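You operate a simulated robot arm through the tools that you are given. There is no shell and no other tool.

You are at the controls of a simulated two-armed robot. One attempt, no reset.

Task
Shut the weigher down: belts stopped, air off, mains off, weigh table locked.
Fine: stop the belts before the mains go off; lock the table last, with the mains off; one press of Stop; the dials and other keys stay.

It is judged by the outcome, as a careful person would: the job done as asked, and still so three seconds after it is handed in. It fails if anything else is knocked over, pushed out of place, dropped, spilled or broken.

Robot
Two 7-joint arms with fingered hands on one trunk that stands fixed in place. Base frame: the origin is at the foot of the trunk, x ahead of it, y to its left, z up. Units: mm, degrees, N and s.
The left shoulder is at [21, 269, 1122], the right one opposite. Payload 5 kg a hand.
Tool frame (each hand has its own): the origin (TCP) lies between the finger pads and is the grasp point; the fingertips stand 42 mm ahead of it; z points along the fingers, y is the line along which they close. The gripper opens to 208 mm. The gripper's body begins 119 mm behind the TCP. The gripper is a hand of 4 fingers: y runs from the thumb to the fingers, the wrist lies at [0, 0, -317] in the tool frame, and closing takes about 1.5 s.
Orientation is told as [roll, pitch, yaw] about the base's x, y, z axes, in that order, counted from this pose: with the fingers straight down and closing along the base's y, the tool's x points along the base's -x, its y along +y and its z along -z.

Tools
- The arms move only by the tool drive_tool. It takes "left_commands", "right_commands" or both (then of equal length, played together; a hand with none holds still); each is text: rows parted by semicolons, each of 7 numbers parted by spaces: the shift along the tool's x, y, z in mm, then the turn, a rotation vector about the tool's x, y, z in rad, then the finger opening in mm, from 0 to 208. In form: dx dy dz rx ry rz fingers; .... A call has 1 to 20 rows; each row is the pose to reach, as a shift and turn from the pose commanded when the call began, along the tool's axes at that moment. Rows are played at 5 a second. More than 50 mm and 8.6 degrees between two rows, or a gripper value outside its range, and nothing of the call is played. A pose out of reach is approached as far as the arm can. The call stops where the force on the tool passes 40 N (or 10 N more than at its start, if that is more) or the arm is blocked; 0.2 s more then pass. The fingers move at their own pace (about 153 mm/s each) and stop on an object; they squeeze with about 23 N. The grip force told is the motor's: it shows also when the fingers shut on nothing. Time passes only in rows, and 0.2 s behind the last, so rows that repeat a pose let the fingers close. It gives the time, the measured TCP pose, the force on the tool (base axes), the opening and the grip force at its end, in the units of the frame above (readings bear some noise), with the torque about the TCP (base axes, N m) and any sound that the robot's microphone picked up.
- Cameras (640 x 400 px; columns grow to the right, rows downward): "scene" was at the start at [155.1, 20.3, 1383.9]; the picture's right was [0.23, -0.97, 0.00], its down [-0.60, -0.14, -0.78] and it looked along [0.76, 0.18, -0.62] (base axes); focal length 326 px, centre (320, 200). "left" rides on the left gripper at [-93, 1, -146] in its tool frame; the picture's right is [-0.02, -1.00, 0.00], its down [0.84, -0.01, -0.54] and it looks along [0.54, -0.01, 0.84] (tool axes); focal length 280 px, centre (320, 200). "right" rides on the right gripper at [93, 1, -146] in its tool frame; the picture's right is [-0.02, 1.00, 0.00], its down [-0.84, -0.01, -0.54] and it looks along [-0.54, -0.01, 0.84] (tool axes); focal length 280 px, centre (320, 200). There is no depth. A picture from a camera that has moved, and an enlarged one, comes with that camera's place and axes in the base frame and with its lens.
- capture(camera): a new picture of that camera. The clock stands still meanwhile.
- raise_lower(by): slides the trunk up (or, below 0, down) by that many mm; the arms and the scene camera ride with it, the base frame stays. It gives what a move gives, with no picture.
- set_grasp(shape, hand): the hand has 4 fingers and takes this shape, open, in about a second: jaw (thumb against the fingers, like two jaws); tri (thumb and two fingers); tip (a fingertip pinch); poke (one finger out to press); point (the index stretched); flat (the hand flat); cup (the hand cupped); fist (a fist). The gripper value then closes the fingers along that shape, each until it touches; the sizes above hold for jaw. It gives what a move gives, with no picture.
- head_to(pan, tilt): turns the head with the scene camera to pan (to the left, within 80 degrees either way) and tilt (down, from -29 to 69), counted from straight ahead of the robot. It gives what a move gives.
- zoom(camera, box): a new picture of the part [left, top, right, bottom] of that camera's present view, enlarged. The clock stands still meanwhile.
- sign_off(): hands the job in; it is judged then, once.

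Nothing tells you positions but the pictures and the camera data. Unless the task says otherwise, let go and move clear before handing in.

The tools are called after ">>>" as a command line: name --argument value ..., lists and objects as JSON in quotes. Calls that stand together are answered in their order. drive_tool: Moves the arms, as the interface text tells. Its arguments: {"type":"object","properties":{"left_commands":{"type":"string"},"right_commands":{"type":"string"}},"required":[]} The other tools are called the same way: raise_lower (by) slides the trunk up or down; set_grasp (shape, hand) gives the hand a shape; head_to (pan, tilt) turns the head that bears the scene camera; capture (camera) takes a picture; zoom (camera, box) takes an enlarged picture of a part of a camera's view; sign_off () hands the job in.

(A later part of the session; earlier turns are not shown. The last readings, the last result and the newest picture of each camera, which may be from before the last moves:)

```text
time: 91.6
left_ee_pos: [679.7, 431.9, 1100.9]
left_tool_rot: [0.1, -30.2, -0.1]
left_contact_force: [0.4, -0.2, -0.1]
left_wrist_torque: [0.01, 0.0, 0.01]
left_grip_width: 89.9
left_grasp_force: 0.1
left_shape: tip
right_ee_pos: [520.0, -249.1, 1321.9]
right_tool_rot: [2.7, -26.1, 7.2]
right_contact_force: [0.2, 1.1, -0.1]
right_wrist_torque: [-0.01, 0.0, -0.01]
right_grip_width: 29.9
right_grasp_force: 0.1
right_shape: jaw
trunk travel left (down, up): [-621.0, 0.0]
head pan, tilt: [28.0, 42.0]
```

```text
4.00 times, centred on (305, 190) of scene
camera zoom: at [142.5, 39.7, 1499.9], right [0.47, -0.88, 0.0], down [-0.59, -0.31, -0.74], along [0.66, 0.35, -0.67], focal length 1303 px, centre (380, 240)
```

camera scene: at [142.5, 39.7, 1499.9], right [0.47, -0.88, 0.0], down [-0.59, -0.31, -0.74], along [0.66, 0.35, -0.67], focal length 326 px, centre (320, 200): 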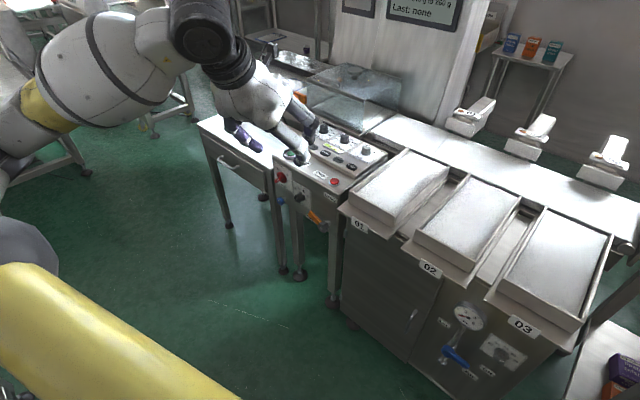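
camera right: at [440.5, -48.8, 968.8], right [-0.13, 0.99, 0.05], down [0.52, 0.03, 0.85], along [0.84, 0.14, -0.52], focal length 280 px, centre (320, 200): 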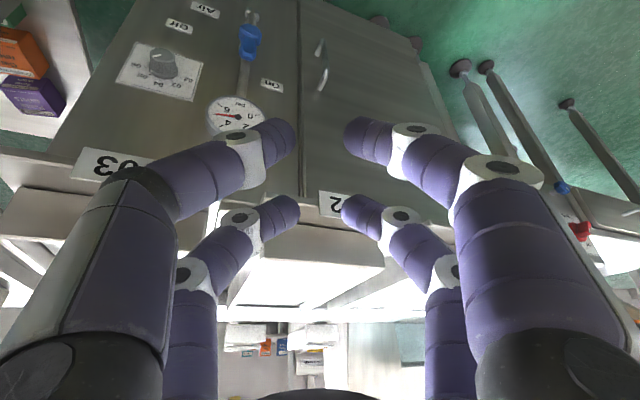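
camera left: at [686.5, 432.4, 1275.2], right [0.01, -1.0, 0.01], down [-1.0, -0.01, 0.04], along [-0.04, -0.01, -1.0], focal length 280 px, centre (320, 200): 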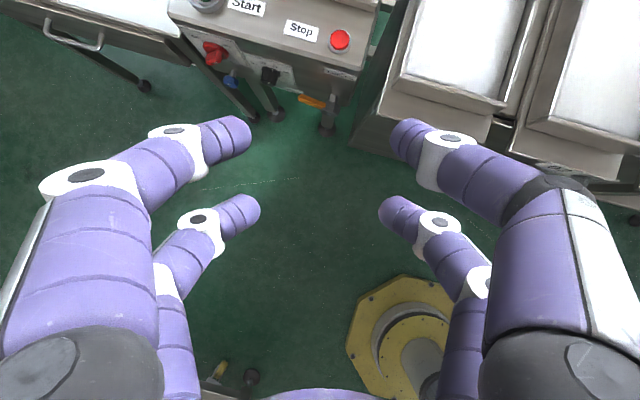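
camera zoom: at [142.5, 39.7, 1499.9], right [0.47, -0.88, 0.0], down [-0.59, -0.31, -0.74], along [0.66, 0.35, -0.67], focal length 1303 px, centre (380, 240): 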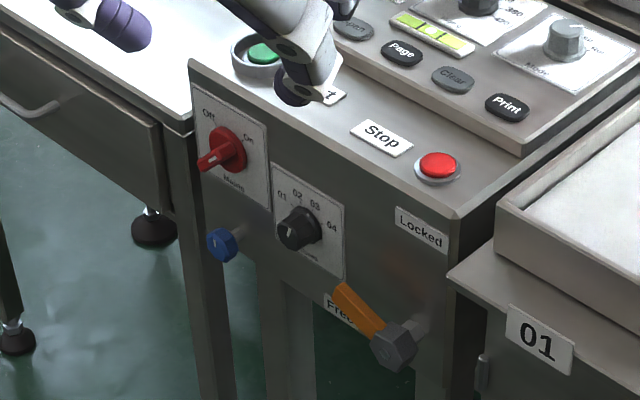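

Refined geometry: mains disc centre ≈ (936, 623, 742), its bar protruding about 27 mm and pointing at On (upper right); it must turn 90° anticlockwise to Off. I'll lower the trunk a little and bring the fingers in front of it, with the right index finger lined up to the bar's right side.

>>> raise_lower --by -200

>>> drive_tool --left_commands "-3.5 26.8 26.6 -0.0107 -0.0327 -0.0139 70; -6.9 53.5 53.2 -0.0213 -0.0653 -0.0278 70; -10.4 80.3 79.8 -0.032 -0.098 -0.0417 70; -13.9 107 106.4 -0.0427 -0.1307 -0.0556 70; -17.3 133.8 133 -0.0533 -0.1633 -0.0695 70; -20.8 160.5 159.6 -0.064 -0.196 -0.0834 70; -24.2 187.3 186.2 -0.0746 -0.2286 -0.0973 70; -27.7 214 212.8 -0.0853 -0.2613 -0.1112 70; -27.7 214 212.8 -0.0853 -0.2613 -0.1112 70"

>>> capture --camera "left"

>>> zoom --camera "left" --box '[200, 20, 440, 180]'

>>> capture --camera "scene"

```text
time: 93.8
left_ee_pos: [680.8, 430.7, 901.0]
left_tool_rot: [-0.1, -30.2, 0.0]
left_contact_force: [0.2, 0.1, -0.1]
left_wrist_torque: [0.02, 0.03, 0.02]
left_grip_width: 89.9
left_grasp_force: 0.1
left_shape: tip
right_ee_pos: [519.5, -248.4, 1123.4]
right_tool_rot: [2.8, -26.1, 7.2]
right_contact_force: [-0.2, 0.3, 0.0]
right_wrist_torque: [0.0, -0.03, 0.02]
right_grip_width: 30.1
right_grasp_force: 0.1
right_shape: jaw
trunk travel left (down, up): [-421.0, 200.0]
head pan, tilt: [28.0, 42.0]
```

```text
time: 95.8
left_ee_pos: [811.2, 645.0, 729.5]
left_tool_rot: [0.0, -45.0, 8.0]
left_contact_force: [0.3, 0.3, -0.9]
left_wrist_torque: [0.05, 0.0, 0.02]
left_grip_width: 70.3
left_grasp_force: 0.1
left_shape: tip
right_ee_pos: [522.2, -250.0, 1121.8]
right_tool_rot: [2.7, -26.1, 7.2]
right_contact_force: [0.2, -0.6, -0.7]
right_wrist_torque: [0.01, 0.04, 0.03]
right_grip_width: 30.2
right_grasp_force: 0.1
right_shape: jaw
trunk travel left (down, up): [-421.0, 200.0]
head pan, tilt: [28.0, 42.0]
```

```text
taken
camera left: at [773.0, 640.4, 902.4], right [0.15, -0.99, 0.01], down [-0.96, -0.15, -0.22], along [0.22, 0.02, -0.98], focal length 280 px, centre (320, 200)
```

left: 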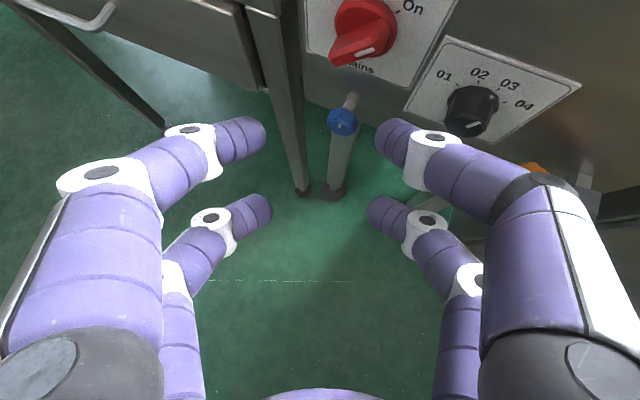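

```text
2.50 times, centred on (320, 100) of left
camera zoom: at [773.0, 640.4, 902.4], right [0.15, -0.99, 0.01], down [-0.96, -0.15, -0.22], along [0.22, 0.02, -0.98], focal length 701 px, centre (320, 450)
```

zoom: 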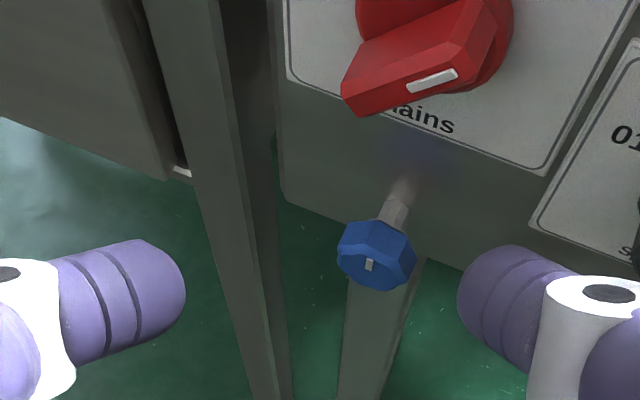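

```text
taken
camera scene: at [151.8, 39.9, 1298.5], right [0.47, -0.88, 0.0], down [-0.59, -0.31, -0.74], along [0.66, 0.35, -0.67], focal length 326 px, centre (320, 200)
```

scene: 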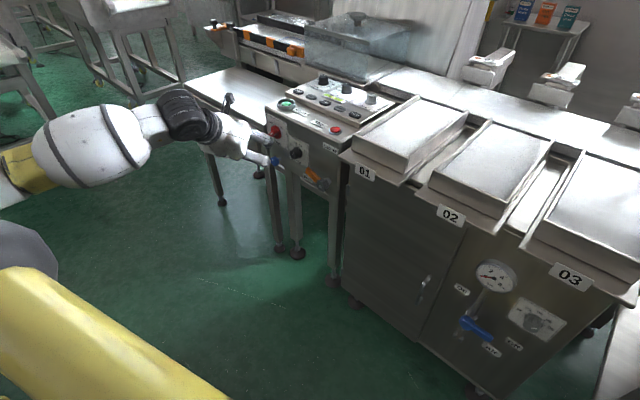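

I'm well placed: knob centre at about 861 lateral and z 741, with the right fingertip 40 mm to its right. I'll insert straight in along the panel normal and check.

>>> drive_tool --left_commands "-10.3 -6.5 10.3 0 0 0 70; -20.7 -13 20.7 0 0 0 70; -31 -19.5 31 0 0 0 70; -31 -19.5 31 0 0 0 70"

>>> capture --camera "left"

>>> zoom --camera "scene" --box '[220, 80, 340, 190]'

```text
time: 96.8
left_ee_pos: [856.0, 632.6, 731.7]
left_tool_rot: [0.0, -45.1, 8.0]
left_contact_force: [-0.5, -0.4, -0.6]
left_wrist_torque: [0.03, 0.0, 0.05]
left_grip_width: 70.7
left_grasp_force: 0.1
left_shape: tip
right_ee_pos: [519.1, -250.0, 1121.1]
right_tool_rot: [2.8, -26.1, 7.2]
right_contact_force: [1.4, 0.8, -0.6]
right_wrist_torque: [0.0, 0.1, -0.01]
right_grip_width: 29.8
right_grasp_force: 0.0
right_shape: jaw
trunk travel left (down, up): [-421.0, 200.0]
head pan, tilt: [28.0, 42.0]
```

```text
taken
camera left: at [818.2, 628.6, 901.9], right [0.15, -0.99, 0.01], down [-0.96, -0.15, -0.22], along [0.22, 0.02, -0.98], focal length 280 px, centre (320, 200)
```

left: 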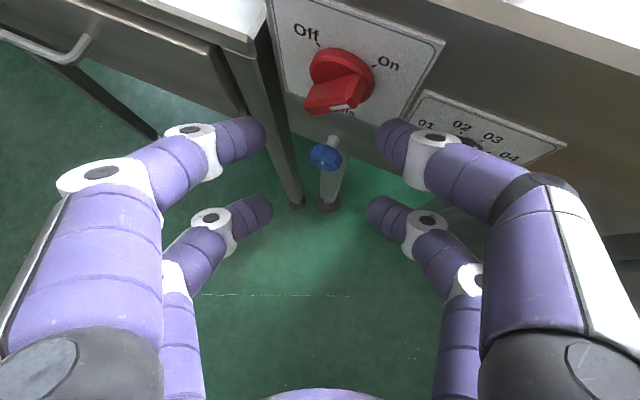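

```text
3.64 times, centred on (280, 135) of scene
camera zoom: at [152.0, 39.8, 1298.4], right [0.47, -0.88, 0.0], down [-0.59, -0.31, -0.74], along [0.66, 0.35, -0.67], focal length 1184 px, centre (466, 436)
```

zoom: 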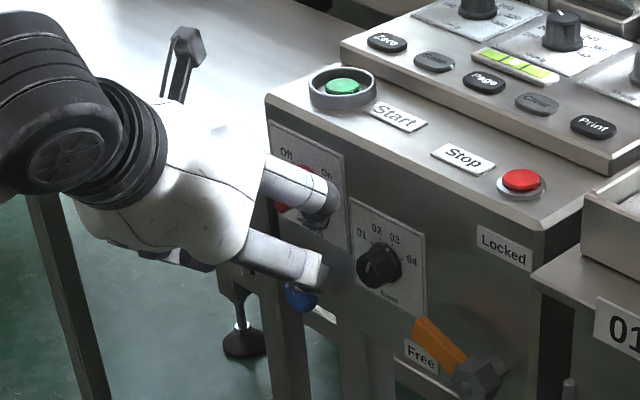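

The fingertip is inserted with no contact. I'll zoom in to check its depth relative to the bar.

>>> zoom --camera "left" --box '[260, 30, 460, 180]'

```text
2.67 times, centred on (360, 105) of left
camera zoom: at [818.2, 628.6, 901.9], right [0.15, -0.99, 0.01], down [-0.96, -0.15, -0.22], along [0.22, 0.02, -0.98], focal length 748 px, centre (213, 453)
```

zoom: 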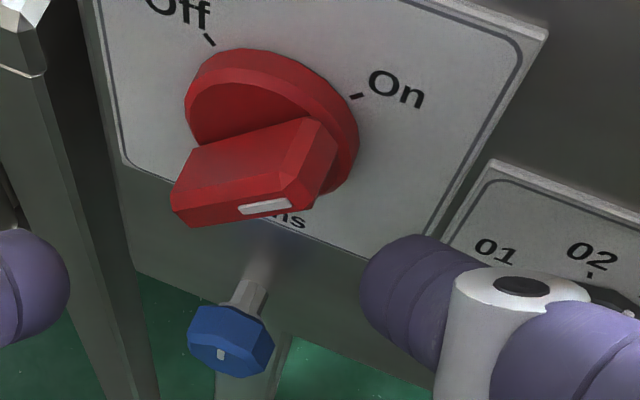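

The bar front is at about 709 and the knob centre at (864, z 732), so the fingertip needs to go about 15 mm deeper and 8 mm lower. I'll adjust, then approach the bar's right side.

>>> drive_tool --left_commands "-2 -3 7.7 0 0 0 70; -4 -6.1 15.3 0 0 0 70; -4 -6.1 15.3 0 0 0 70"

>>> drive_tool --left_commands "-2.9 9.5 3.2 0 0 0 70; -5.7 19.1 6.4 0 0 0 70; -5.7 19.1 6.4 0 0 0 70"

>>> zoom --camera "left" --box '[260, 30, 460, 180]'

```text
time: 97.6
left_ee_pos: [870.2, 628.3, 724.5]
left_tool_rot: [0.0, -45.3, 8.0]
left_contact_force: [0.1, -0.1, -1.0]
left_wrist_torque: [-0.05, 0.02, -0.02]
left_grip_width: 70.3
left_grasp_force: 0.0
left_shape: tip
right_ee_pos: [520.1, -249.9, 1121.1]
right_tool_rot: [2.9, -26.1, 7.2]
right_contact_force: [0.2, 0.0, -0.8]
right_wrist_torque: [0.02, -0.03, 0.01]
right_grip_width: 30.2
right_grasp_force: 0.1
right_shape: jaw
trunk travel left (down, up): [-421.0, 200.0]
head pan, tilt: [28.0, 42.0]
```

```text
time: 98.4
left_ee_pos: [876.7, 648.0, 721.8]
left_tool_rot: [0.1, -45.1, 8.0]
left_contact_force: [-0.1, -0.6, 0.4]
left_wrist_torque: [-0.02, 0.0, 0.0]
left_grip_width: 70.2
left_grasp_force: 0.1
left_shape: tip
right_ee_pos: [519.9, -249.5, 1121.8]
right_tool_rot: [2.9, -26.1, 7.2]
right_contact_force: [-0.6, -0.4, 0.0]
right_wrist_torque: [0.02, 0.0, -0.01]
right_grip_width: 30.1
right_grasp_force: 0.1
right_shape: jaw
trunk travel left (down, up): [-421.0, 200.0]
head pan, tilt: [28.0, 42.0]
```

```text
2.67 times, centred on (360, 105) of left
camera zoom: at [838.7, 644.0, 892.2], right [0.15, -0.99, 0.01], down [-0.96, -0.15, -0.22], along [0.22, 0.02, -0.98], focal length 748 px, centre (213, 453)
```

zoom: 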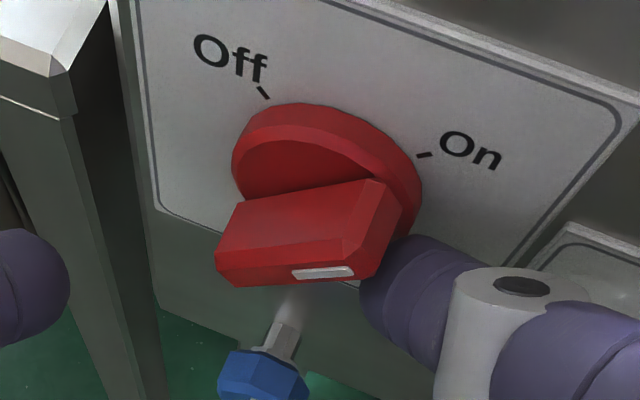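

The fingertip now sits right against the right-lower side of the bar. I'll push along the arc, up first, to rotate it about halfway.

>>> drive_tool --left_commands "-2.4 0.2 -2.2 0 0 0 70; -4.7 0.5 -4.4 0 0 0 70; -7.1 1.5 -6.2 0 0 0 70; -9.5 2.5 -8 0 0 0 70; -12 4.2 -9.4 0 0 0 70; -14.4 5.9 -10.7 0 0 0 70; -14.4 5.9 -10.7 0 0 0 70"

>>> zoom --camera "left" --box '[260, 30, 460, 180]'

```text
time: 100.0
left_ee_pos: [877.8, 653.7, 740.0]
left_tool_rot: [0.0, -45.3, 8.2]
left_contact_force: [-2.3, -1.3, -0.3]
left_wrist_torque: [-0.01, 0.0, -0.16]
left_grip_width: 70.9
left_grasp_force: 0.1
left_shape: tip
right_ee_pos: [520.4, -249.9, 1121.1]
right_tool_rot: [2.9, -26.2, 7.2]
right_contact_force: [-0.5, -1.1, 0.0]
right_wrist_torque: [-0.04, 0.01, -0.03]
right_grip_width: 30.1
right_grasp_force: 0.1
right_shape: jaw
trunk travel left (down, up): [-421.0, 200.0]
head pan, tilt: [28.0, 42.0]
```

```text
2.67 times, centred on (360, 105) of left
camera zoom: at [840.3, 650.1, 910.3], right [0.15, -0.99, 0.01], down [-0.96, -0.15, -0.22], along [0.22, 0.02, -0.98], focal length 748 px, centre (213, 453)
```

zoom: 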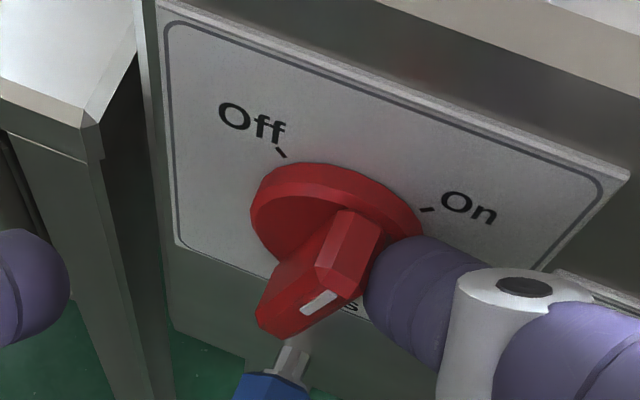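

The knob is turning anticlockwise with low force. I'll continue the arc toward Off.

>>> drive_tool --left_commands "-2.2 2.3 -0.7 0 0 0 70; -4.3 4.6 -1.4 0 0 0 70; -6.1 7.2 -1.5 0 0 0 70; -7.9 9.9 -1.7 0 0 0 70; -9.2 12.7 -1.1 0 0 0 70; -10.4 15.6 -0.6 0 0 0 70; -10.4 15.6 -0.6 0 0 0 70"

>>> zoom --camera "left" --box '[260, 30, 460, 180]'

```text
time: 101.6
left_ee_pos: [881.4, 669.1, 750.7]
left_tool_rot: [0.0, -45.3, 7.9]
left_contact_force: [-27.7, -15.0, 15.2]
left_wrist_torque: [-1.09, -0.56, -2.39]
left_grip_width: 80.6
left_grasp_force: 0.1
left_shape: tip
right_ee_pos: [519.1, -251.2, 1122.6]
right_tool_rot: [2.9, -26.2, 7.2]
right_contact_force: [0.6, 0.5, 0.3]
right_wrist_torque: [0.02, 0.01, 0.0]
right_grip_width: 29.9
right_grasp_force: 0.0
right_shape: jaw
trunk travel left (down, up): [-421.0, 200.0]
head pan, tilt: [28.0, 42.0]
```

```text
2.67 times, centred on (360, 105) of left
camera zoom: at [843.8, 665.4, 921.0], right [0.15, -0.99, 0.01], down [-0.96, -0.15, -0.22], along [0.22, 0.02, -0.98], focal length 748 px, centre (213, 453)
```

zoom: 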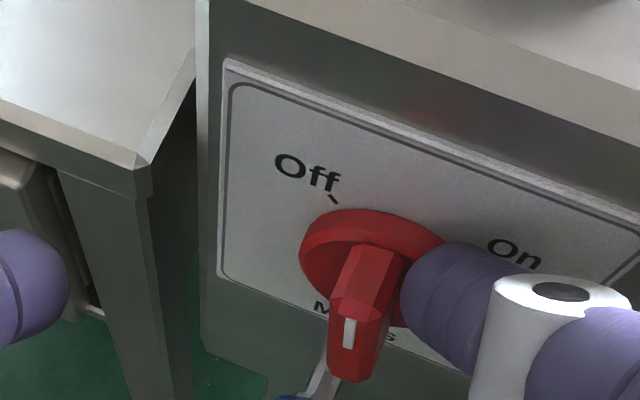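

Force rose to about 35 N, mostly along the panel normal: the fingertip is bearing on the knob's disc. I'll back off 9 mm along the normal and re-check before continuing.

>>> drive_tool --left_commands "3 1.9 -3 0 0 0 70; 5.8 3.7 -5.8 0 0 0 70; 5.8 3.7 -5.8 0 0 0 70"

>>> zoom --camera "left" --box '[260, 30, 460, 180]'

>>> zoom --camera "scene" --box '[220, 80, 340, 190]'

```text
time: 102.4
left_ee_pos: [875.3, 672.3, 749.4]
left_tool_rot: [0.0, -45.3, 8.1]
left_contact_force: [-4.4, -8.3, 11.2]
left_wrist_torque: [-0.63, -0.65, -0.77]
left_grip_width: 78.1
left_grasp_force: 0.0
left_shape: tip
right_ee_pos: [519.0, -249.9, 1120.9]
right_tool_rot: [2.9, -26.2, 7.2]
right_contact_force: [0.4, 0.1, -0.1]
right_wrist_torque: [-0.04, -0.02, -0.02]
right_grip_width: 30.1
right_grasp_force: 0.1
right_shape: jaw
trunk travel left (down, up): [-421.0, 200.0]
head pan, tilt: [28.0, 42.0]
```

```text
2.67 times, centred on (360, 105) of left
camera zoom: at [836.2, 668.4, 919.5], right [0.15, -0.99, 0.01], down [-0.96, -0.15, -0.22], along [0.22, 0.02, -0.98], focal length 748 px, centre (213, 453)
```

zoom: 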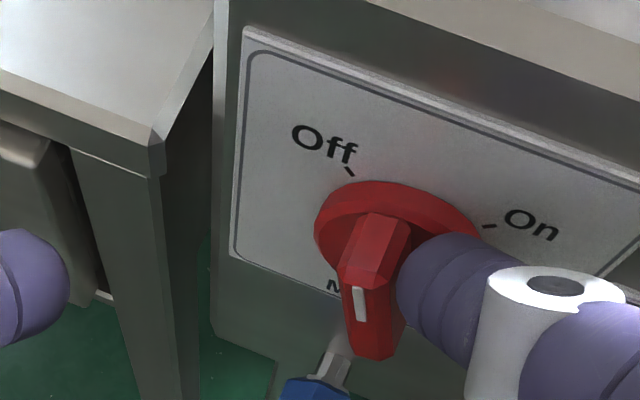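

```text
3.64 times, centred on (280, 135) of scene
camera zoom: at [150.8, 39.0, 1298.6], right [0.47, -0.88, 0.0], down [-0.59, -0.31, -0.74], along [0.66, 0.35, -0.67], focal length 1184 px, centre (466, 436)
```

zoom: 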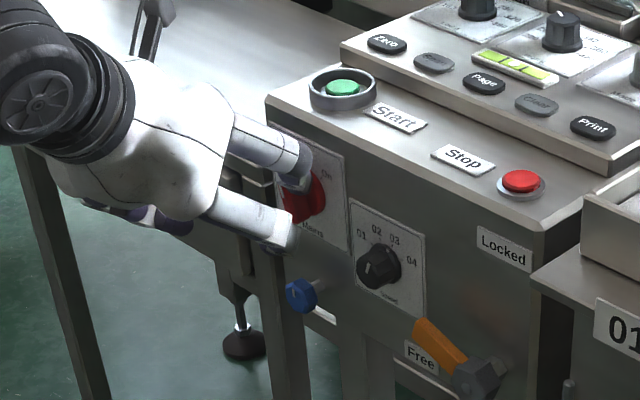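

The bar is about vertical and the normal load is gone. I'll keep pushing left in small steps.

>>> drive_tool --left_commands "-0.4 3.6 1.8 0 0 0 70; -0.9 7.3 3.7 0 0 0 70; -0.9 7.3 3.7 0 0 0 70"

>>> zoom --camera "left" --box '[260, 30, 460, 180]'

```text
time: 103.2
left_ee_pos: [876.5, 680.5, 745.5]
left_tool_rot: [0.0, -45.2, 8.1]
left_contact_force: [-8.9, -7.1, 4.8]
left_wrist_torque: [-0.23, -0.17, -0.66]
left_grip_width: 74.0
left_grasp_force: 0.0
left_shape: tip
right_ee_pos: [520.7, -249.8, 1120.1]
right_tool_rot: [2.8, -26.1, 7.2]
right_contact_force: [-0.1, 0.5, 0.1]
right_wrist_torque: [0.04, -0.01, 0.01]
right_grip_width: 30.2
right_grasp_force: 0.0
right_shape: jaw
trunk travel left (down, up): [-421.0, 200.0]
head pan, tilt: [28.0, 42.0]
```

```text
2.67 times, centred on (360, 105) of left
camera zoom: at [838.2, 675.9, 916.7], right [0.15, -0.99, 0.01], down [-0.96, -0.15, -0.22], along [0.22, 0.02, -0.98], focal length 748 px, centre (213, 453)
```

zoom: 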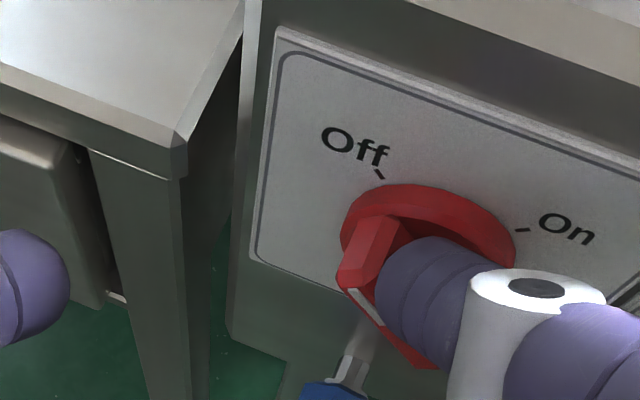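

The bar now points to the upper left. I'll relieve the contact, back out along the normal, and check against the Off mark and the display.

>>> drive_tool --left_commands "1.4 -4.6 -1.4 0 0 0 70; 12.2 2.2 -12.2 0 0 0 70; 22.9 9 -22.9 0 0 0 70; 33.7 15.8 -33.7 0 0 0 70; 48 24.9 -48 0 0 0 70; 62.3 34 -62.3 0 0 0 70; 62.3 34 -62.3 0 0 0 70"

>>> capture --camera "left"

>>> zoom --camera "scene" --box '[220, 80, 340, 190]'

>>> head_to --pan 25 --tilt 15

>>> capture --camera "scene"

```text
time: 104.8
left_ee_pos: [786.8, 701.0, 744.9]
left_tool_rot: [-0.1, -45.2, 8.0]
left_contact_force: [0.0, -1.0, -0.6]
left_wrist_torque: [-0.03, -0.01, 0.01]
left_grip_width: 70.5
left_grasp_force: 0.0
left_shape: tip
right_ee_pos: [520.1, -250.0, 1121.9]
right_tool_rot: [2.8, -26.0, 7.2]
right_contact_force: [-0.5, 0.2, 0.7]
right_wrist_torque: [-0.04, 0.0, -0.04]
right_grip_width: 29.7
right_grasp_force: 0.1
right_shape: jaw
trunk travel left (down, up): [-421.0, 200.0]
head pan, tilt: [28.0, 42.0]
```

```text
taken
camera left: at [747.2, 697.1, 915.1], right [0.15, -0.99, 0.01], down [-0.96, -0.15, -0.22], along [0.22, 0.02, -0.98], focal length 280 px, centre (320, 200)
```

left: 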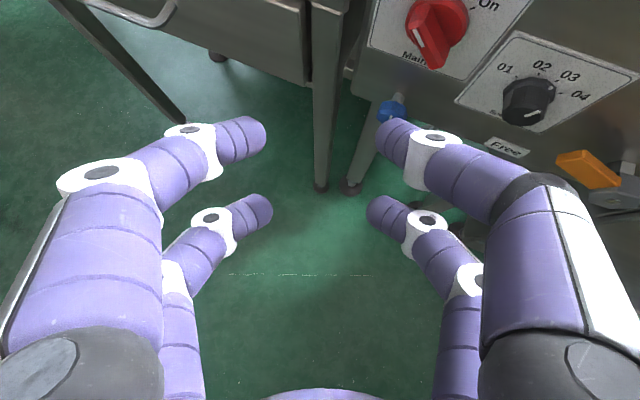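

```text
3.64 times, centred on (280, 135) of scene
camera zoom: at [151.4, 39.8, 1298.4], right [0.47, -0.88, 0.0], down [-0.59, -0.31, -0.74], along [0.66, 0.35, -0.67], focal length 1184 px, centre (466, 436)
```

zoom: 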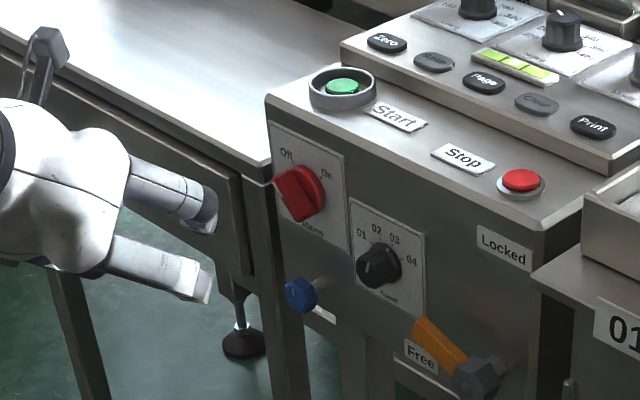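

```text
time: 105.7
left_ee_pos: [786.6, 702.0, 745.0]
left_tool_rot: [-0.1, -45.1, 8.1]
left_contact_force: [-0.7, 1.0, -0.5]
left_wrist_torque: [0.03, 0.01, -0.04]
left_grip_width: 70.5
left_grasp_force: 0.0
left_shape: tip
right_ee_pos: [519.1, -249.2, 1121.5]
right_tool_rot: [2.8, -26.0, 7.3]
right_contact_force: [0.2, 0.0, 0.2]
right_wrist_torque: [-0.02, 0.02, -0.01]
right_grip_width: 29.9
right_grasp_force: 0.1
right_shape: jaw
trunk travel left (down, up): [-421.0, 200.0]
head pan, tilt: [25.0, 15.0]
```

```text
taken
camera scene: at [162.5, 40.0, 1340.8], right [0.42, -0.91, 0.0], down [-0.24, -0.11, -0.97], along [0.88, 0.41, -0.26], focal length 326 px, centre (320, 200)
```

scene: 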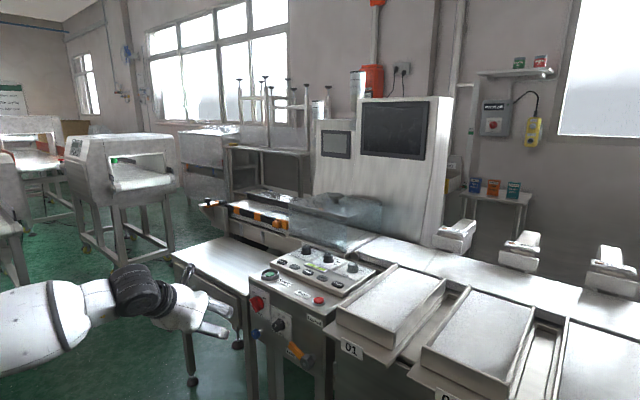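

The display has gone dark, so the mains are off. I'll check that the knob sits properly at its Off mark and that the Speed dial hasn't moved.

>>> zoom --camera "left" --box '[360, 0, 640, 170]'

>>> zoom --camera "scene" --box '[230, 230, 390, 380]'

```text
2.29 times, centred on (500, 85) of left
camera zoom: at [747.4, 697.3, 915.0], right [0.15, -0.99, 0.01], down [-0.96, -0.15, -0.22], along [0.22, 0.02, -0.98], focal length 641 px, centre (-91, 463)
```

zoom: 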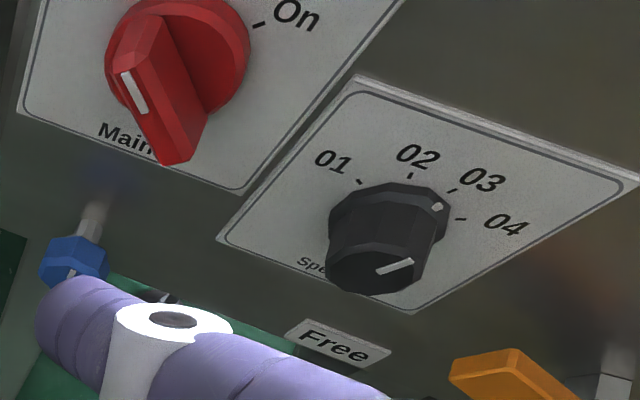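

```text
2.67 times, centred on (310, 305) of scene
camera zoom: at [162.5, 40.0, 1340.8], right [0.42, -0.91, 0.0], down [-0.24, -0.11, -0.97], along [0.88, 0.41, -0.26], focal length 868 px, centre (347, -80)
```

zoom: 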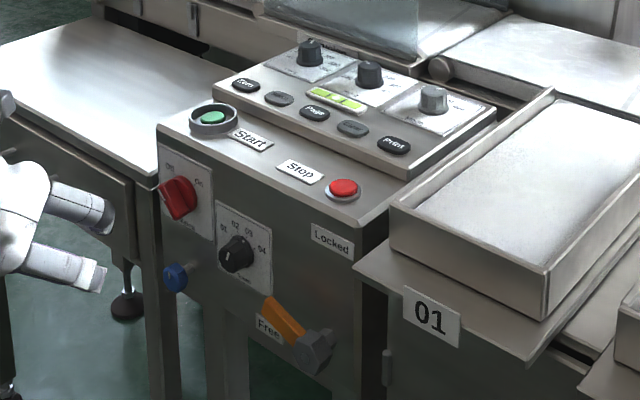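

The mains knob points to Off and the display is dark; the Speed dial is as it was. Last is the table lock: I'll bring the left hand in front of the orange lever to look closely.

>>> drive_tool --left_commands "16.4 -32 7.4 0.0469 -0.0214 0.0393 80; 32.9 -64.1 14.8 0.0937 -0.0428 0.0786 80; 49.3 -96.1 22.2 0.1406 -0.0642 0.1179 80; 65.8 -128.2 29.7 0.1874 -0.0856 0.1572 80; 82.2 -160.2 37.1 0.2343 -0.1069 0.1964 80; 98.6 -192.2 44.5 0.2811 -0.1283 0.2357 80; 115.1 -224.3 51.9 0.328 -0.1497 0.275 80; 131.5 -256.3 59.3 0.3748 -0.1711 0.3143 80; 131.5 -256.3 59.3 0.3748 -0.1711 0.3143 80"

>>> capture --camera "left"

>>> head_to --pan 28 --tilt 38

>>> capture --camera "scene"

```text
time: 107.7
left_ee_pos: [771.3, 440.2, 610.2]
left_tool_rot: [0.1, -55.1, -20.1]
left_contact_force: [0.6, 0.2, -0.4]
left_wrist_torque: [-0.03, 0.03, -0.03]
left_grip_width: 79.9
left_grasp_force: 0.1
left_shape: tip
right_ee_pos: [519.8, -249.4, 1120.9]
right_tool_rot: [2.8, -26.1, 7.3]
right_contact_force: [0.3, -0.8, -0.1]
right_wrist_torque: [0.04, 0.03, -0.03]
right_grip_width: 30.2
right_grasp_force: 0.1
right_shape: jaw
trunk travel left (down, up): [-421.0, 200.0]
head pan, tilt: [25.0, 15.0]
```

```text
taken
camera left: at [709.4, 464.2, 772.3], right [-0.33, -0.94, 0.01], down [-0.87, 0.3, -0.38], along [0.36, -0.14, -0.92], focal length 280 px, centre (320, 200)
```

left: 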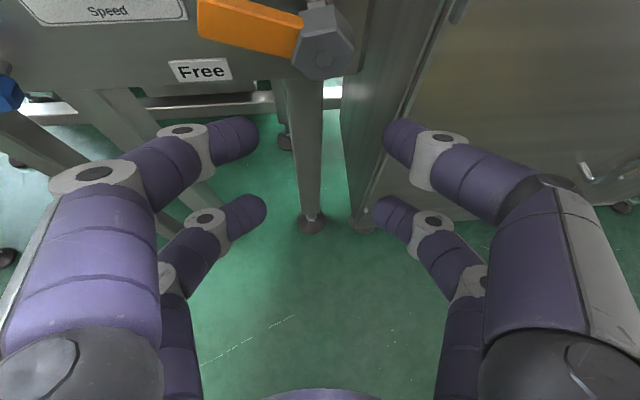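

```text
time: 108.6
left_ee_pos: [772.0, 441.2, 610.6]
left_tool_rot: [0.1, -55.2, -20.0]
left_contact_force: [0.4, 0.1, -1.0]
left_wrist_torque: [0.03, 0.06, -0.01]
left_grip_width: 79.8
left_grasp_force: 0.0
left_shape: tip
right_ee_pos: [519.9, -250.2, 1121.3]
right_tool_rot: [2.8, -26.1, 7.2]
right_contact_force: [0.1, -0.6, -0.2]
right_wrist_torque: [-0.05, 0.02, -0.01]
right_grip_width: 29.9
right_grasp_force: 0.1
right_shape: jaw
trunk travel left (down, up): [-421.0, 200.0]
head pan, tilt: [28.0, 38.0]
```

```text
taken
camera scene: at [154.0, 41.0, 1304.4], right [0.47, -0.88, 0.0], down [-0.54, -0.29, -0.79], along [0.7, 0.37, -0.62], focal length 326 px, centre (320, 200)
```

scene: 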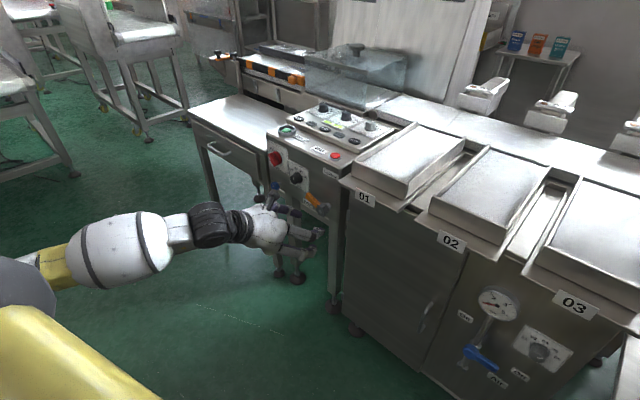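

I can see the lever and hub closely from below-front. I'll zoom in for measurements.

>>> zoom --camera "left" --box '[160, 0, 400, 160]'

>>> zoom --camera "scene" --box '[250, 140, 370, 250]'

```text
2.50 times, centred on (280, 80) of left
camera zoom: at [709.4, 464.5, 772.5], right [-0.33, -0.94, 0.01], down [-0.87, 0.3, -0.38], along [0.36, -0.14, -0.92], focal length 701 px, centre (420, 500)
```

zoom: 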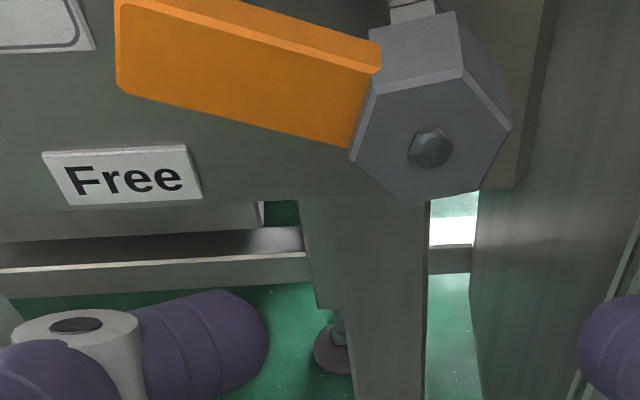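

```text
3.64 times, centred on (310, 195) of scene
camera zoom: at [154.0, 41.0, 1304.4], right [0.47, -0.88, 0.0], down [-0.54, -0.29, -0.79], along [0.7, 0.37, -0.62], focal length 1184 px, centre (356, 218)
```

zoom: 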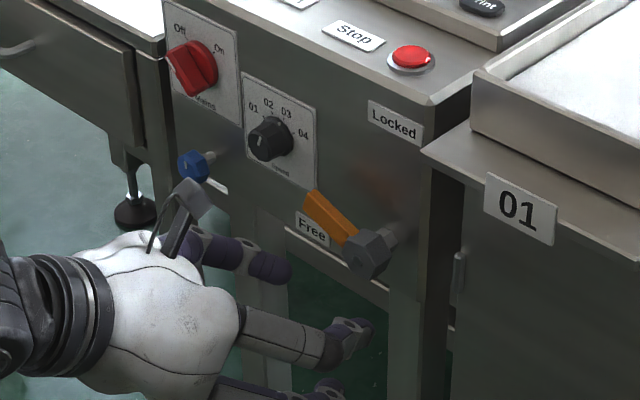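

Lever geometry is now clear: hub centre ≈ (l 628, z 639), lever 74 mm long and about 20 mm wide pointing 18° above left, with Locked straight above the hub. I'll slide the left fingertip in below the lever near its end.

>>> drive_tool --left_commands "-10.7 1.3 15.3 0 0 0 80; -21.3 2.6 30.5 0 0 0 80; -32 3.9 45.8 0 0 0 80; -32 3.9 45.8 0 0 0 80"

>>> capture --camera "left"

>>> zoom --camera "scene" --box '[250, 140, 370, 250]'

```text
time: 109.6
left_ee_pos: [825.9, 425.3, 610.0]
left_tool_rot: [0.1, -55.1, -20.0]
left_contact_force: [0.3, 0.4, -0.7]
left_wrist_torque: [0.01, 0.01, 0.01]
left_grip_width: 79.9
left_grasp_force: 0.1
left_shape: tip
right_ee_pos: [519.7, -250.6, 1121.3]
right_tool_rot: [2.9, -26.1, 7.2]
right_contact_force: [0.1, -1.1, -0.3]
right_wrist_torque: [0.03, 0.02, -0.02]
right_grip_width: 30.1
right_grasp_force: 0.1
right_shape: jaw
trunk travel left (down, up): [-421.0, 200.0]
head pan, tilt: [28.0, 38.0]
```

```text
taken
camera left: at [762.6, 449.2, 771.8], right [-0.33, -0.94, 0.01], down [-0.87, 0.3, -0.38], along [0.36, -0.14, -0.92], focal length 280 px, centre (320, 200)
```

left: 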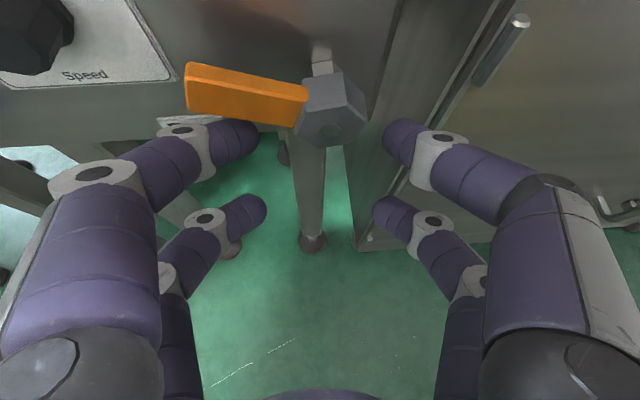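

```text
3.64 times, centred on (310, 195) of scene
camera zoom: at [154.3, 41.0, 1304.3], right [0.47, -0.88, 0.0], down [-0.54, -0.29, -0.79], along [0.7, 0.37, -0.62], focal length 1184 px, centre (356, 218)
```

zoom: 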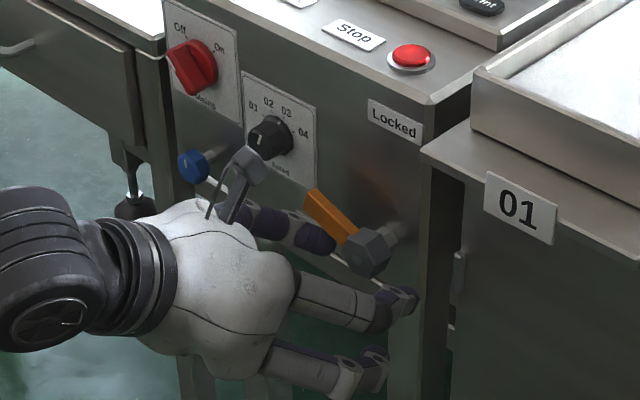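

The fingertip is just under the lever with no contact. I'll push upward along the arc and check partway.

>>> drive_tool --left_commands "-7.4 -1.7 -5.1 0 0 0 80; -14.2 -2.2 -9.8 0 0 0 80; -21.1 -2.8 -14.5 0 0 0 80; -27 -5.2 -18.4 0 0 0 80; -32.7 -7.7 -22.2 0 0 0 80; -32.7 -7.7 -22.2 0 0 0 80"

>>> capture --camera "left"

```text
time: 111.0
left_ee_pos: [822.3, 419.5, 648.9]
left_tool_rot: [0.1, -55.1, -20.0]
left_contact_force: [-0.2, -0.1, -1.8]
left_wrist_torque: [-0.06, 0.09, 0.03]
left_grip_width: 80.3
left_grasp_force: 0.0
left_shape: tip
right_ee_pos: [519.9, -249.6, 1121.3]
right_tool_rot: [2.8, -26.1, 7.2]
right_contact_force: [0.2, -0.3, -0.1]
right_wrist_torque: [0.02, 0.01, -0.03]
right_grip_width: 30.1
right_grasp_force: 0.1
right_shape: jaw
trunk travel left (down, up): [-421.0, 200.0]
head pan, tilt: [28.0, 38.0]
```

```text
taken
camera left: at [759.6, 442.5, 810.7], right [-0.33, -0.94, 0.01], down [-0.87, 0.3, -0.38], along [0.36, -0.14, -0.92], focal length 280 px, centre (320, 200)
```

left: 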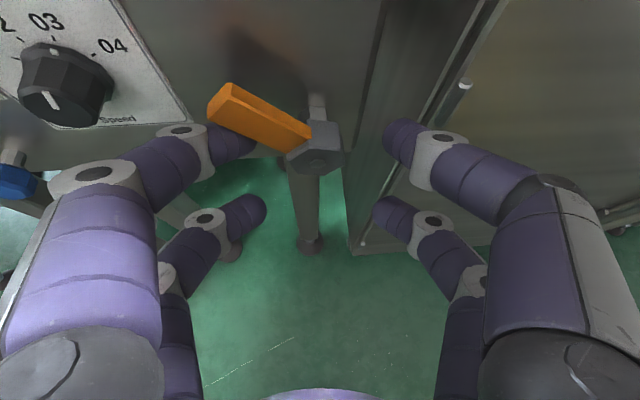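

The lever is rising with almost no force. I'll continue the arc toward upright.

>>> drive_tool --left_commands "-5.1 -4.2 -3.2 0 0 0 80; -10.2 -8.4 -6.4 0 0 0 80; -14.4 -13.9 -8.8 0 0 0 80; -18.6 -19.5 -11.2 0 0 0 80; -20.7 -23.8 -12.3 0 0 0 80; -22.7 -28.2 -13.4 0 0 0 80; -22.7 -28.2 -13.4 0 0 0 80"

>>> capture --camera "left"

>>> zoom --camera "scene" --box '[250, 120, 370, 230]'

```text
time: 112.6
left_ee_pos: [814.9, 390.7, 676.0]
left_tool_rot: [0.0, -55.0, -20.0]
left_contact_force: [1.1, 2.2, -1.1]
left_wrist_torque: [-0.05, 0.07, 0.14]
left_grip_width: 81.1
left_grasp_force: 0.0
left_shape: tip
right_ee_pos: [520.0, -250.4, 1122.3]
right_tool_rot: [2.8, -26.2, 7.2]
right_contact_force: [0.7, 0.2, 0.9]
right_wrist_torque: [0.03, -0.02, -0.01]
right_grip_width: 30.1
right_grasp_force: 0.1
right_shape: jaw
trunk travel left (down, up): [-421.0, 200.0]
head pan, tilt: [28.0, 38.0]
```

```text
taken
camera left: at [751.4, 413.9, 837.0], right [-0.33, -0.94, 0.01], down [-0.87, 0.3, -0.38], along [0.36, -0.14, -0.92], focal length 280 px, centre (320, 200)
```

left: 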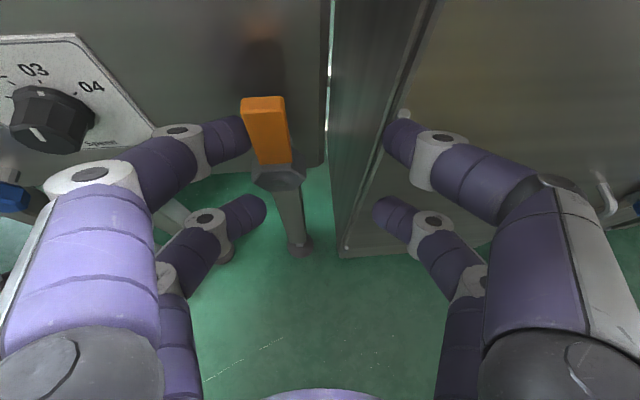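

```text
3.64 times, centred on (310, 175) of scene
camera zoom: at [154.1, 41.1, 1304.3], right [0.47, -0.88, 0.0], down [-0.54, -0.29, -0.79], along [0.7, 0.37, -0.62], focal length 1184 px, centre (356, 291)
```

zoom: 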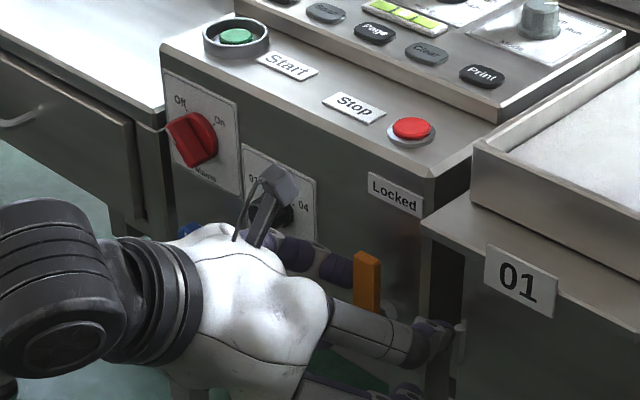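

The lever is nearly upright. The right fingers are close to the cabinet hinge, so I'll back off 7 mm along the normal first and then measure the lever angle.

>>> drive_tool --left_commands "2 -0.2 -2.9 0 0 0 80; 4 -0.5 -5.7 0 0 0 80; 4 -0.5 -5.7 0 0 0 80"

>>> zoom --camera "left" --box '[180, 60, 420, 210]'

>>> zoom --camera "scene" --box '[310, 150, 370, 220]'

```text
time: 113.4
left_ee_pos: [807.9, 393.0, 676.8]
left_tool_rot: [0.1, -55.2, -20.0]
left_contact_force: [2.6, 1.6, -0.4]
left_wrist_torque: [-0.03, 0.03, 0.03]
left_grip_width: 81.1
left_grasp_force: 0.0
left_shape: tip
right_ee_pos: [519.1, -250.6, 1122.4]
right_tool_rot: [2.8, -26.1, 7.2]
right_contact_force: [0.9, -0.5, 0.6]
right_wrist_torque: [0.02, -0.03, -0.03]
right_grip_width: 29.8
right_grasp_force: 0.1
right_shape: jaw
trunk travel left (down, up): [-421.0, 200.0]
head pan, tilt: [28.0, 38.0]
```

```text
2.67 times, centred on (300, 135) of left
camera zoom: at [745.0, 415.9, 837.7], right [-0.33, -0.94, 0.01], down [-0.87, 0.3, -0.38], along [0.36, -0.14, -0.92], focal length 748 px, centre (373, 373)
```

zoom: 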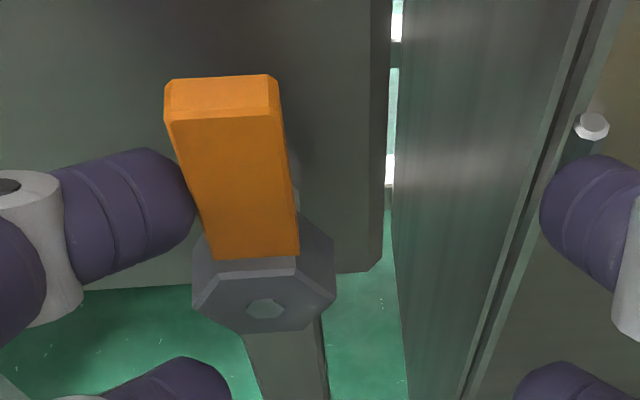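

```text
5.71 times, centred on (340, 185) of scene
camera zoom: at [154.0, 41.1, 1304.4], right [0.47, -0.88, 0.0], down [-0.54, -0.29, -0.79], along [0.7, 0.37, -0.62], focal length 1861 px, centre (206, 286)
```

zoom: 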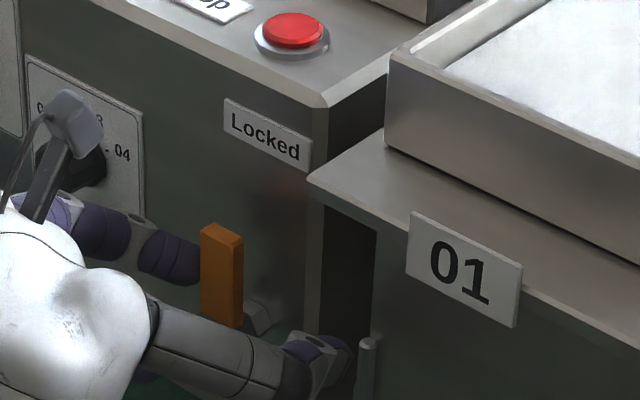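

The lever now measures vertical, pointing straight at Locked. I'll nudge it 4 mm further to see whether it is at its stop.

>>> drive_tool --left_commands "-0.8 -2 -0.5 0 0 0 80; -1.6 -4 -1 0 0 0 80; -1.6 -4 -1 0 0 0 80"

>>> zoom --camera "left" --box '[180, 60, 420, 210]'

```text
time: 114.2
left_ee_pos: [806.3, 389.0, 677.5]
left_tool_rot: [0.1, -55.1, -20.0]
left_contact_force: [1.7, 4.4, -1.5]
left_wrist_torque: [-0.09, 0.1, 0.21]
left_grip_width: 81.8
left_grasp_force: 0.1
left_shape: tip
right_ee_pos: [520.0, -249.2, 1121.1]
right_tool_rot: [2.7, -26.1, 7.2]
right_contact_force: [-0.1, -0.7, -0.1]
right_wrist_torque: [-0.02, 0.01, -0.01]
right_grip_width: 29.8
right_grasp_force: 0.1
right_shape: jaw
trunk travel left (down, up): [-421.0, 200.0]
head pan, tilt: [28.0, 38.0]
```

```text
2.67 times, centred on (300, 135) of left
camera zoom: at [744.1, 412.8, 838.6], right [-0.33, -0.94, 0.01], down [-0.87, 0.3, -0.38], along [0.36, -0.14, -0.92], focal length 748 px, centre (373, 373)
```

zoom: 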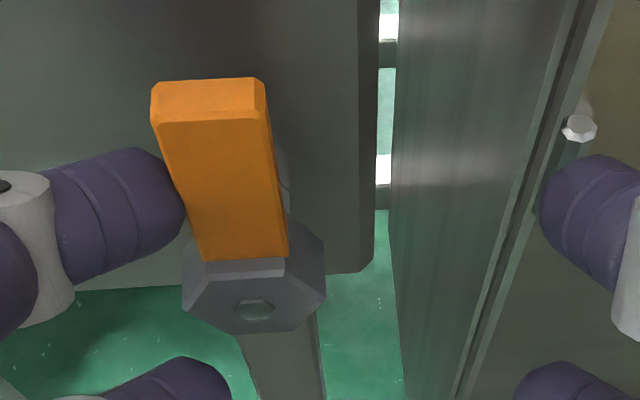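

Force rose while the lever hardly moved, which suggests its stop. One more 4 mm nudge will confirm.

>>> drive_tool --left_commands "-0.8 -2 -0.5 0 0 0 80; -1.6 -4 -1 0 0 0 80; -1.6 -4 -1 0 0 0 80"

>>> zoom --camera "left" --box '[180, 60, 420, 210]'

```text
time: 115.0
left_ee_pos: [805.6, 386.6, 679.1]
left_tool_rot: [0.0, -55.1, -20.0]
left_contact_force: [0.8, 5.8, -4.0]
left_wrist_torque: [-0.23, 0.31, 0.44]
left_grip_width: 83.1
left_grasp_force: 0.0
left_shape: tip
right_ee_pos: [520.3, -249.5, 1120.0]
right_tool_rot: [2.8, -26.1, 7.2]
right_contact_force: [-0.8, 0.4, 0.0]
right_wrist_torque: [0.01, 0.0, 0.0]
right_grip_width: 30.0
right_grasp_force: 0.0
right_shape: jaw
trunk travel left (down, up): [-421.0, 200.0]
head pan, tilt: [28.0, 38.0]
```

```text
2.67 times, centred on (300, 135) of left
camera zoom: at [743.2, 409.2, 840.5], right [-0.33, -0.94, 0.01], down [-0.87, 0.3, -0.38], along [0.36, -0.14, -0.92], focal length 748 px, centre (373, 373)
```

zoom: 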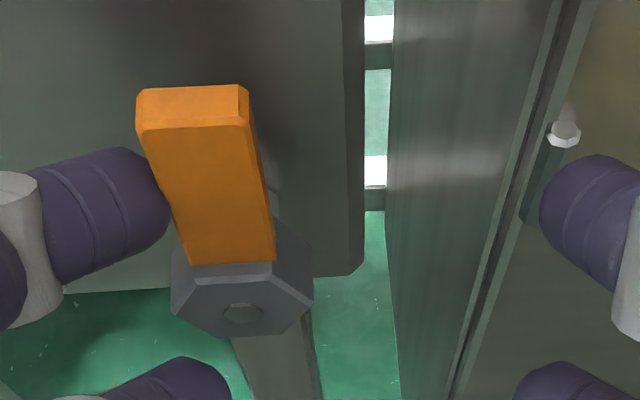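

The lever is firmly against its stop at Locked. I'll release it sideways and withdraw straight out, then check everything.

>>> drive_tool --left_commands "0.3 8 -0.5 0 0 0 80; 11.7 6.6 -16.9 0 0 0 80; 23.1 5.2 -33.2 0 0 0 80; 34.5 3.8 -49.6 0 0 0 80; 45.9 2.4 -65.9 0 0 0 80; 61.1 0.5 -87.7 0 0 0 80; 76.3 -1.4 -109.5 0 0 0 80; 76.3 -1.4 -109.5 0 0 0 80"

>>> capture --camera "left"

>>> capture --camera "scene"

>>> zoom --camera "scene" --box '[250, 80, 370, 230]'

```text
time: 116.8
left_ee_pos: [677.6, 429.8, 679.6]
left_tool_rot: [0.1, -55.2, -20.0]
left_contact_force: [0.2, -0.4, -0.4]
left_wrist_torque: [-0.02, -0.02, 0.04]
left_grip_width: 80.0
left_grasp_force: 0.1
left_shape: tip
right_ee_pos: [519.7, -249.2, 1120.7]
right_tool_rot: [2.7, -26.2, 7.2]
right_contact_force: [-0.4, -0.6, 0.0]
right_wrist_torque: [0.01, -0.07, -0.02]
right_grip_width: 30.0
right_grasp_force: 0.1
right_shape: jaw
trunk travel left (down, up): [-421.0, 200.0]
head pan, tilt: [28.0, 38.0]
```

```text
taken
camera left: at [614.6, 452.6, 840.8], right [-0.33, -0.94, 0.01], down [-0.87, 0.3, -0.38], along [0.36, -0.14, -0.92], focal length 280 px, centre (320, 200)
```

left: 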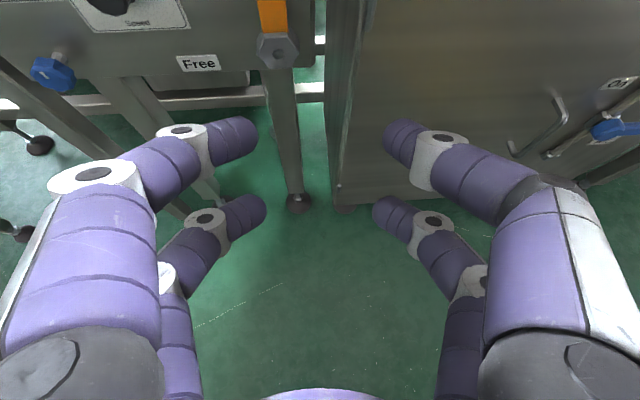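

```text
taken
camera scene: at [153.6, 41.1, 1304.4], right [0.47, -0.88, 0.0], down [-0.54, -0.29, -0.79], along [0.7, 0.37, -0.62], focal length 326 px, centre (320, 200)
```

scene: 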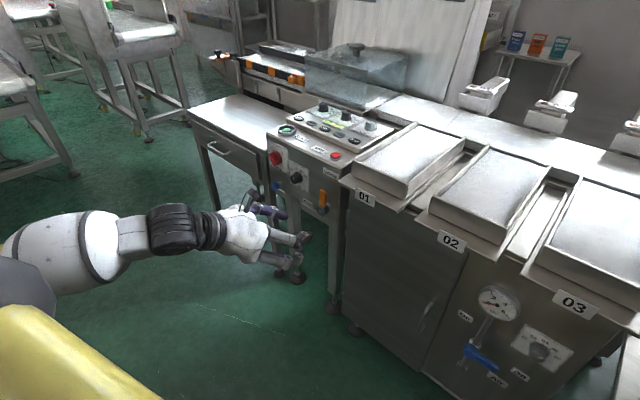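

```text
2.67 times, centred on (310, 155) of scene
camera zoom: at [153.6, 41.1, 1304.4], right [0.47, -0.88, 0.0], down [-0.54, -0.29, -0.79], along [0.7, 0.37, -0.62], focal length 868 px, centre (347, 320)
```

zoom: 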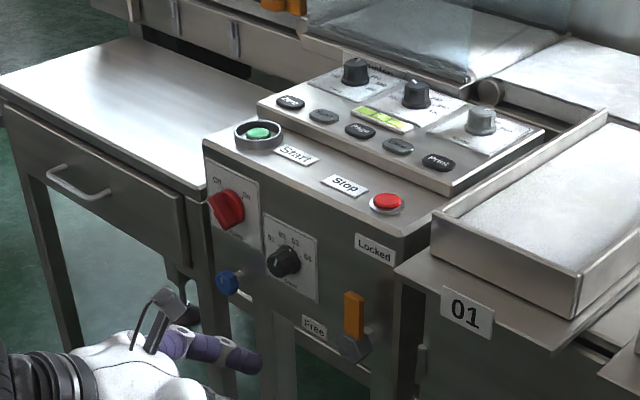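

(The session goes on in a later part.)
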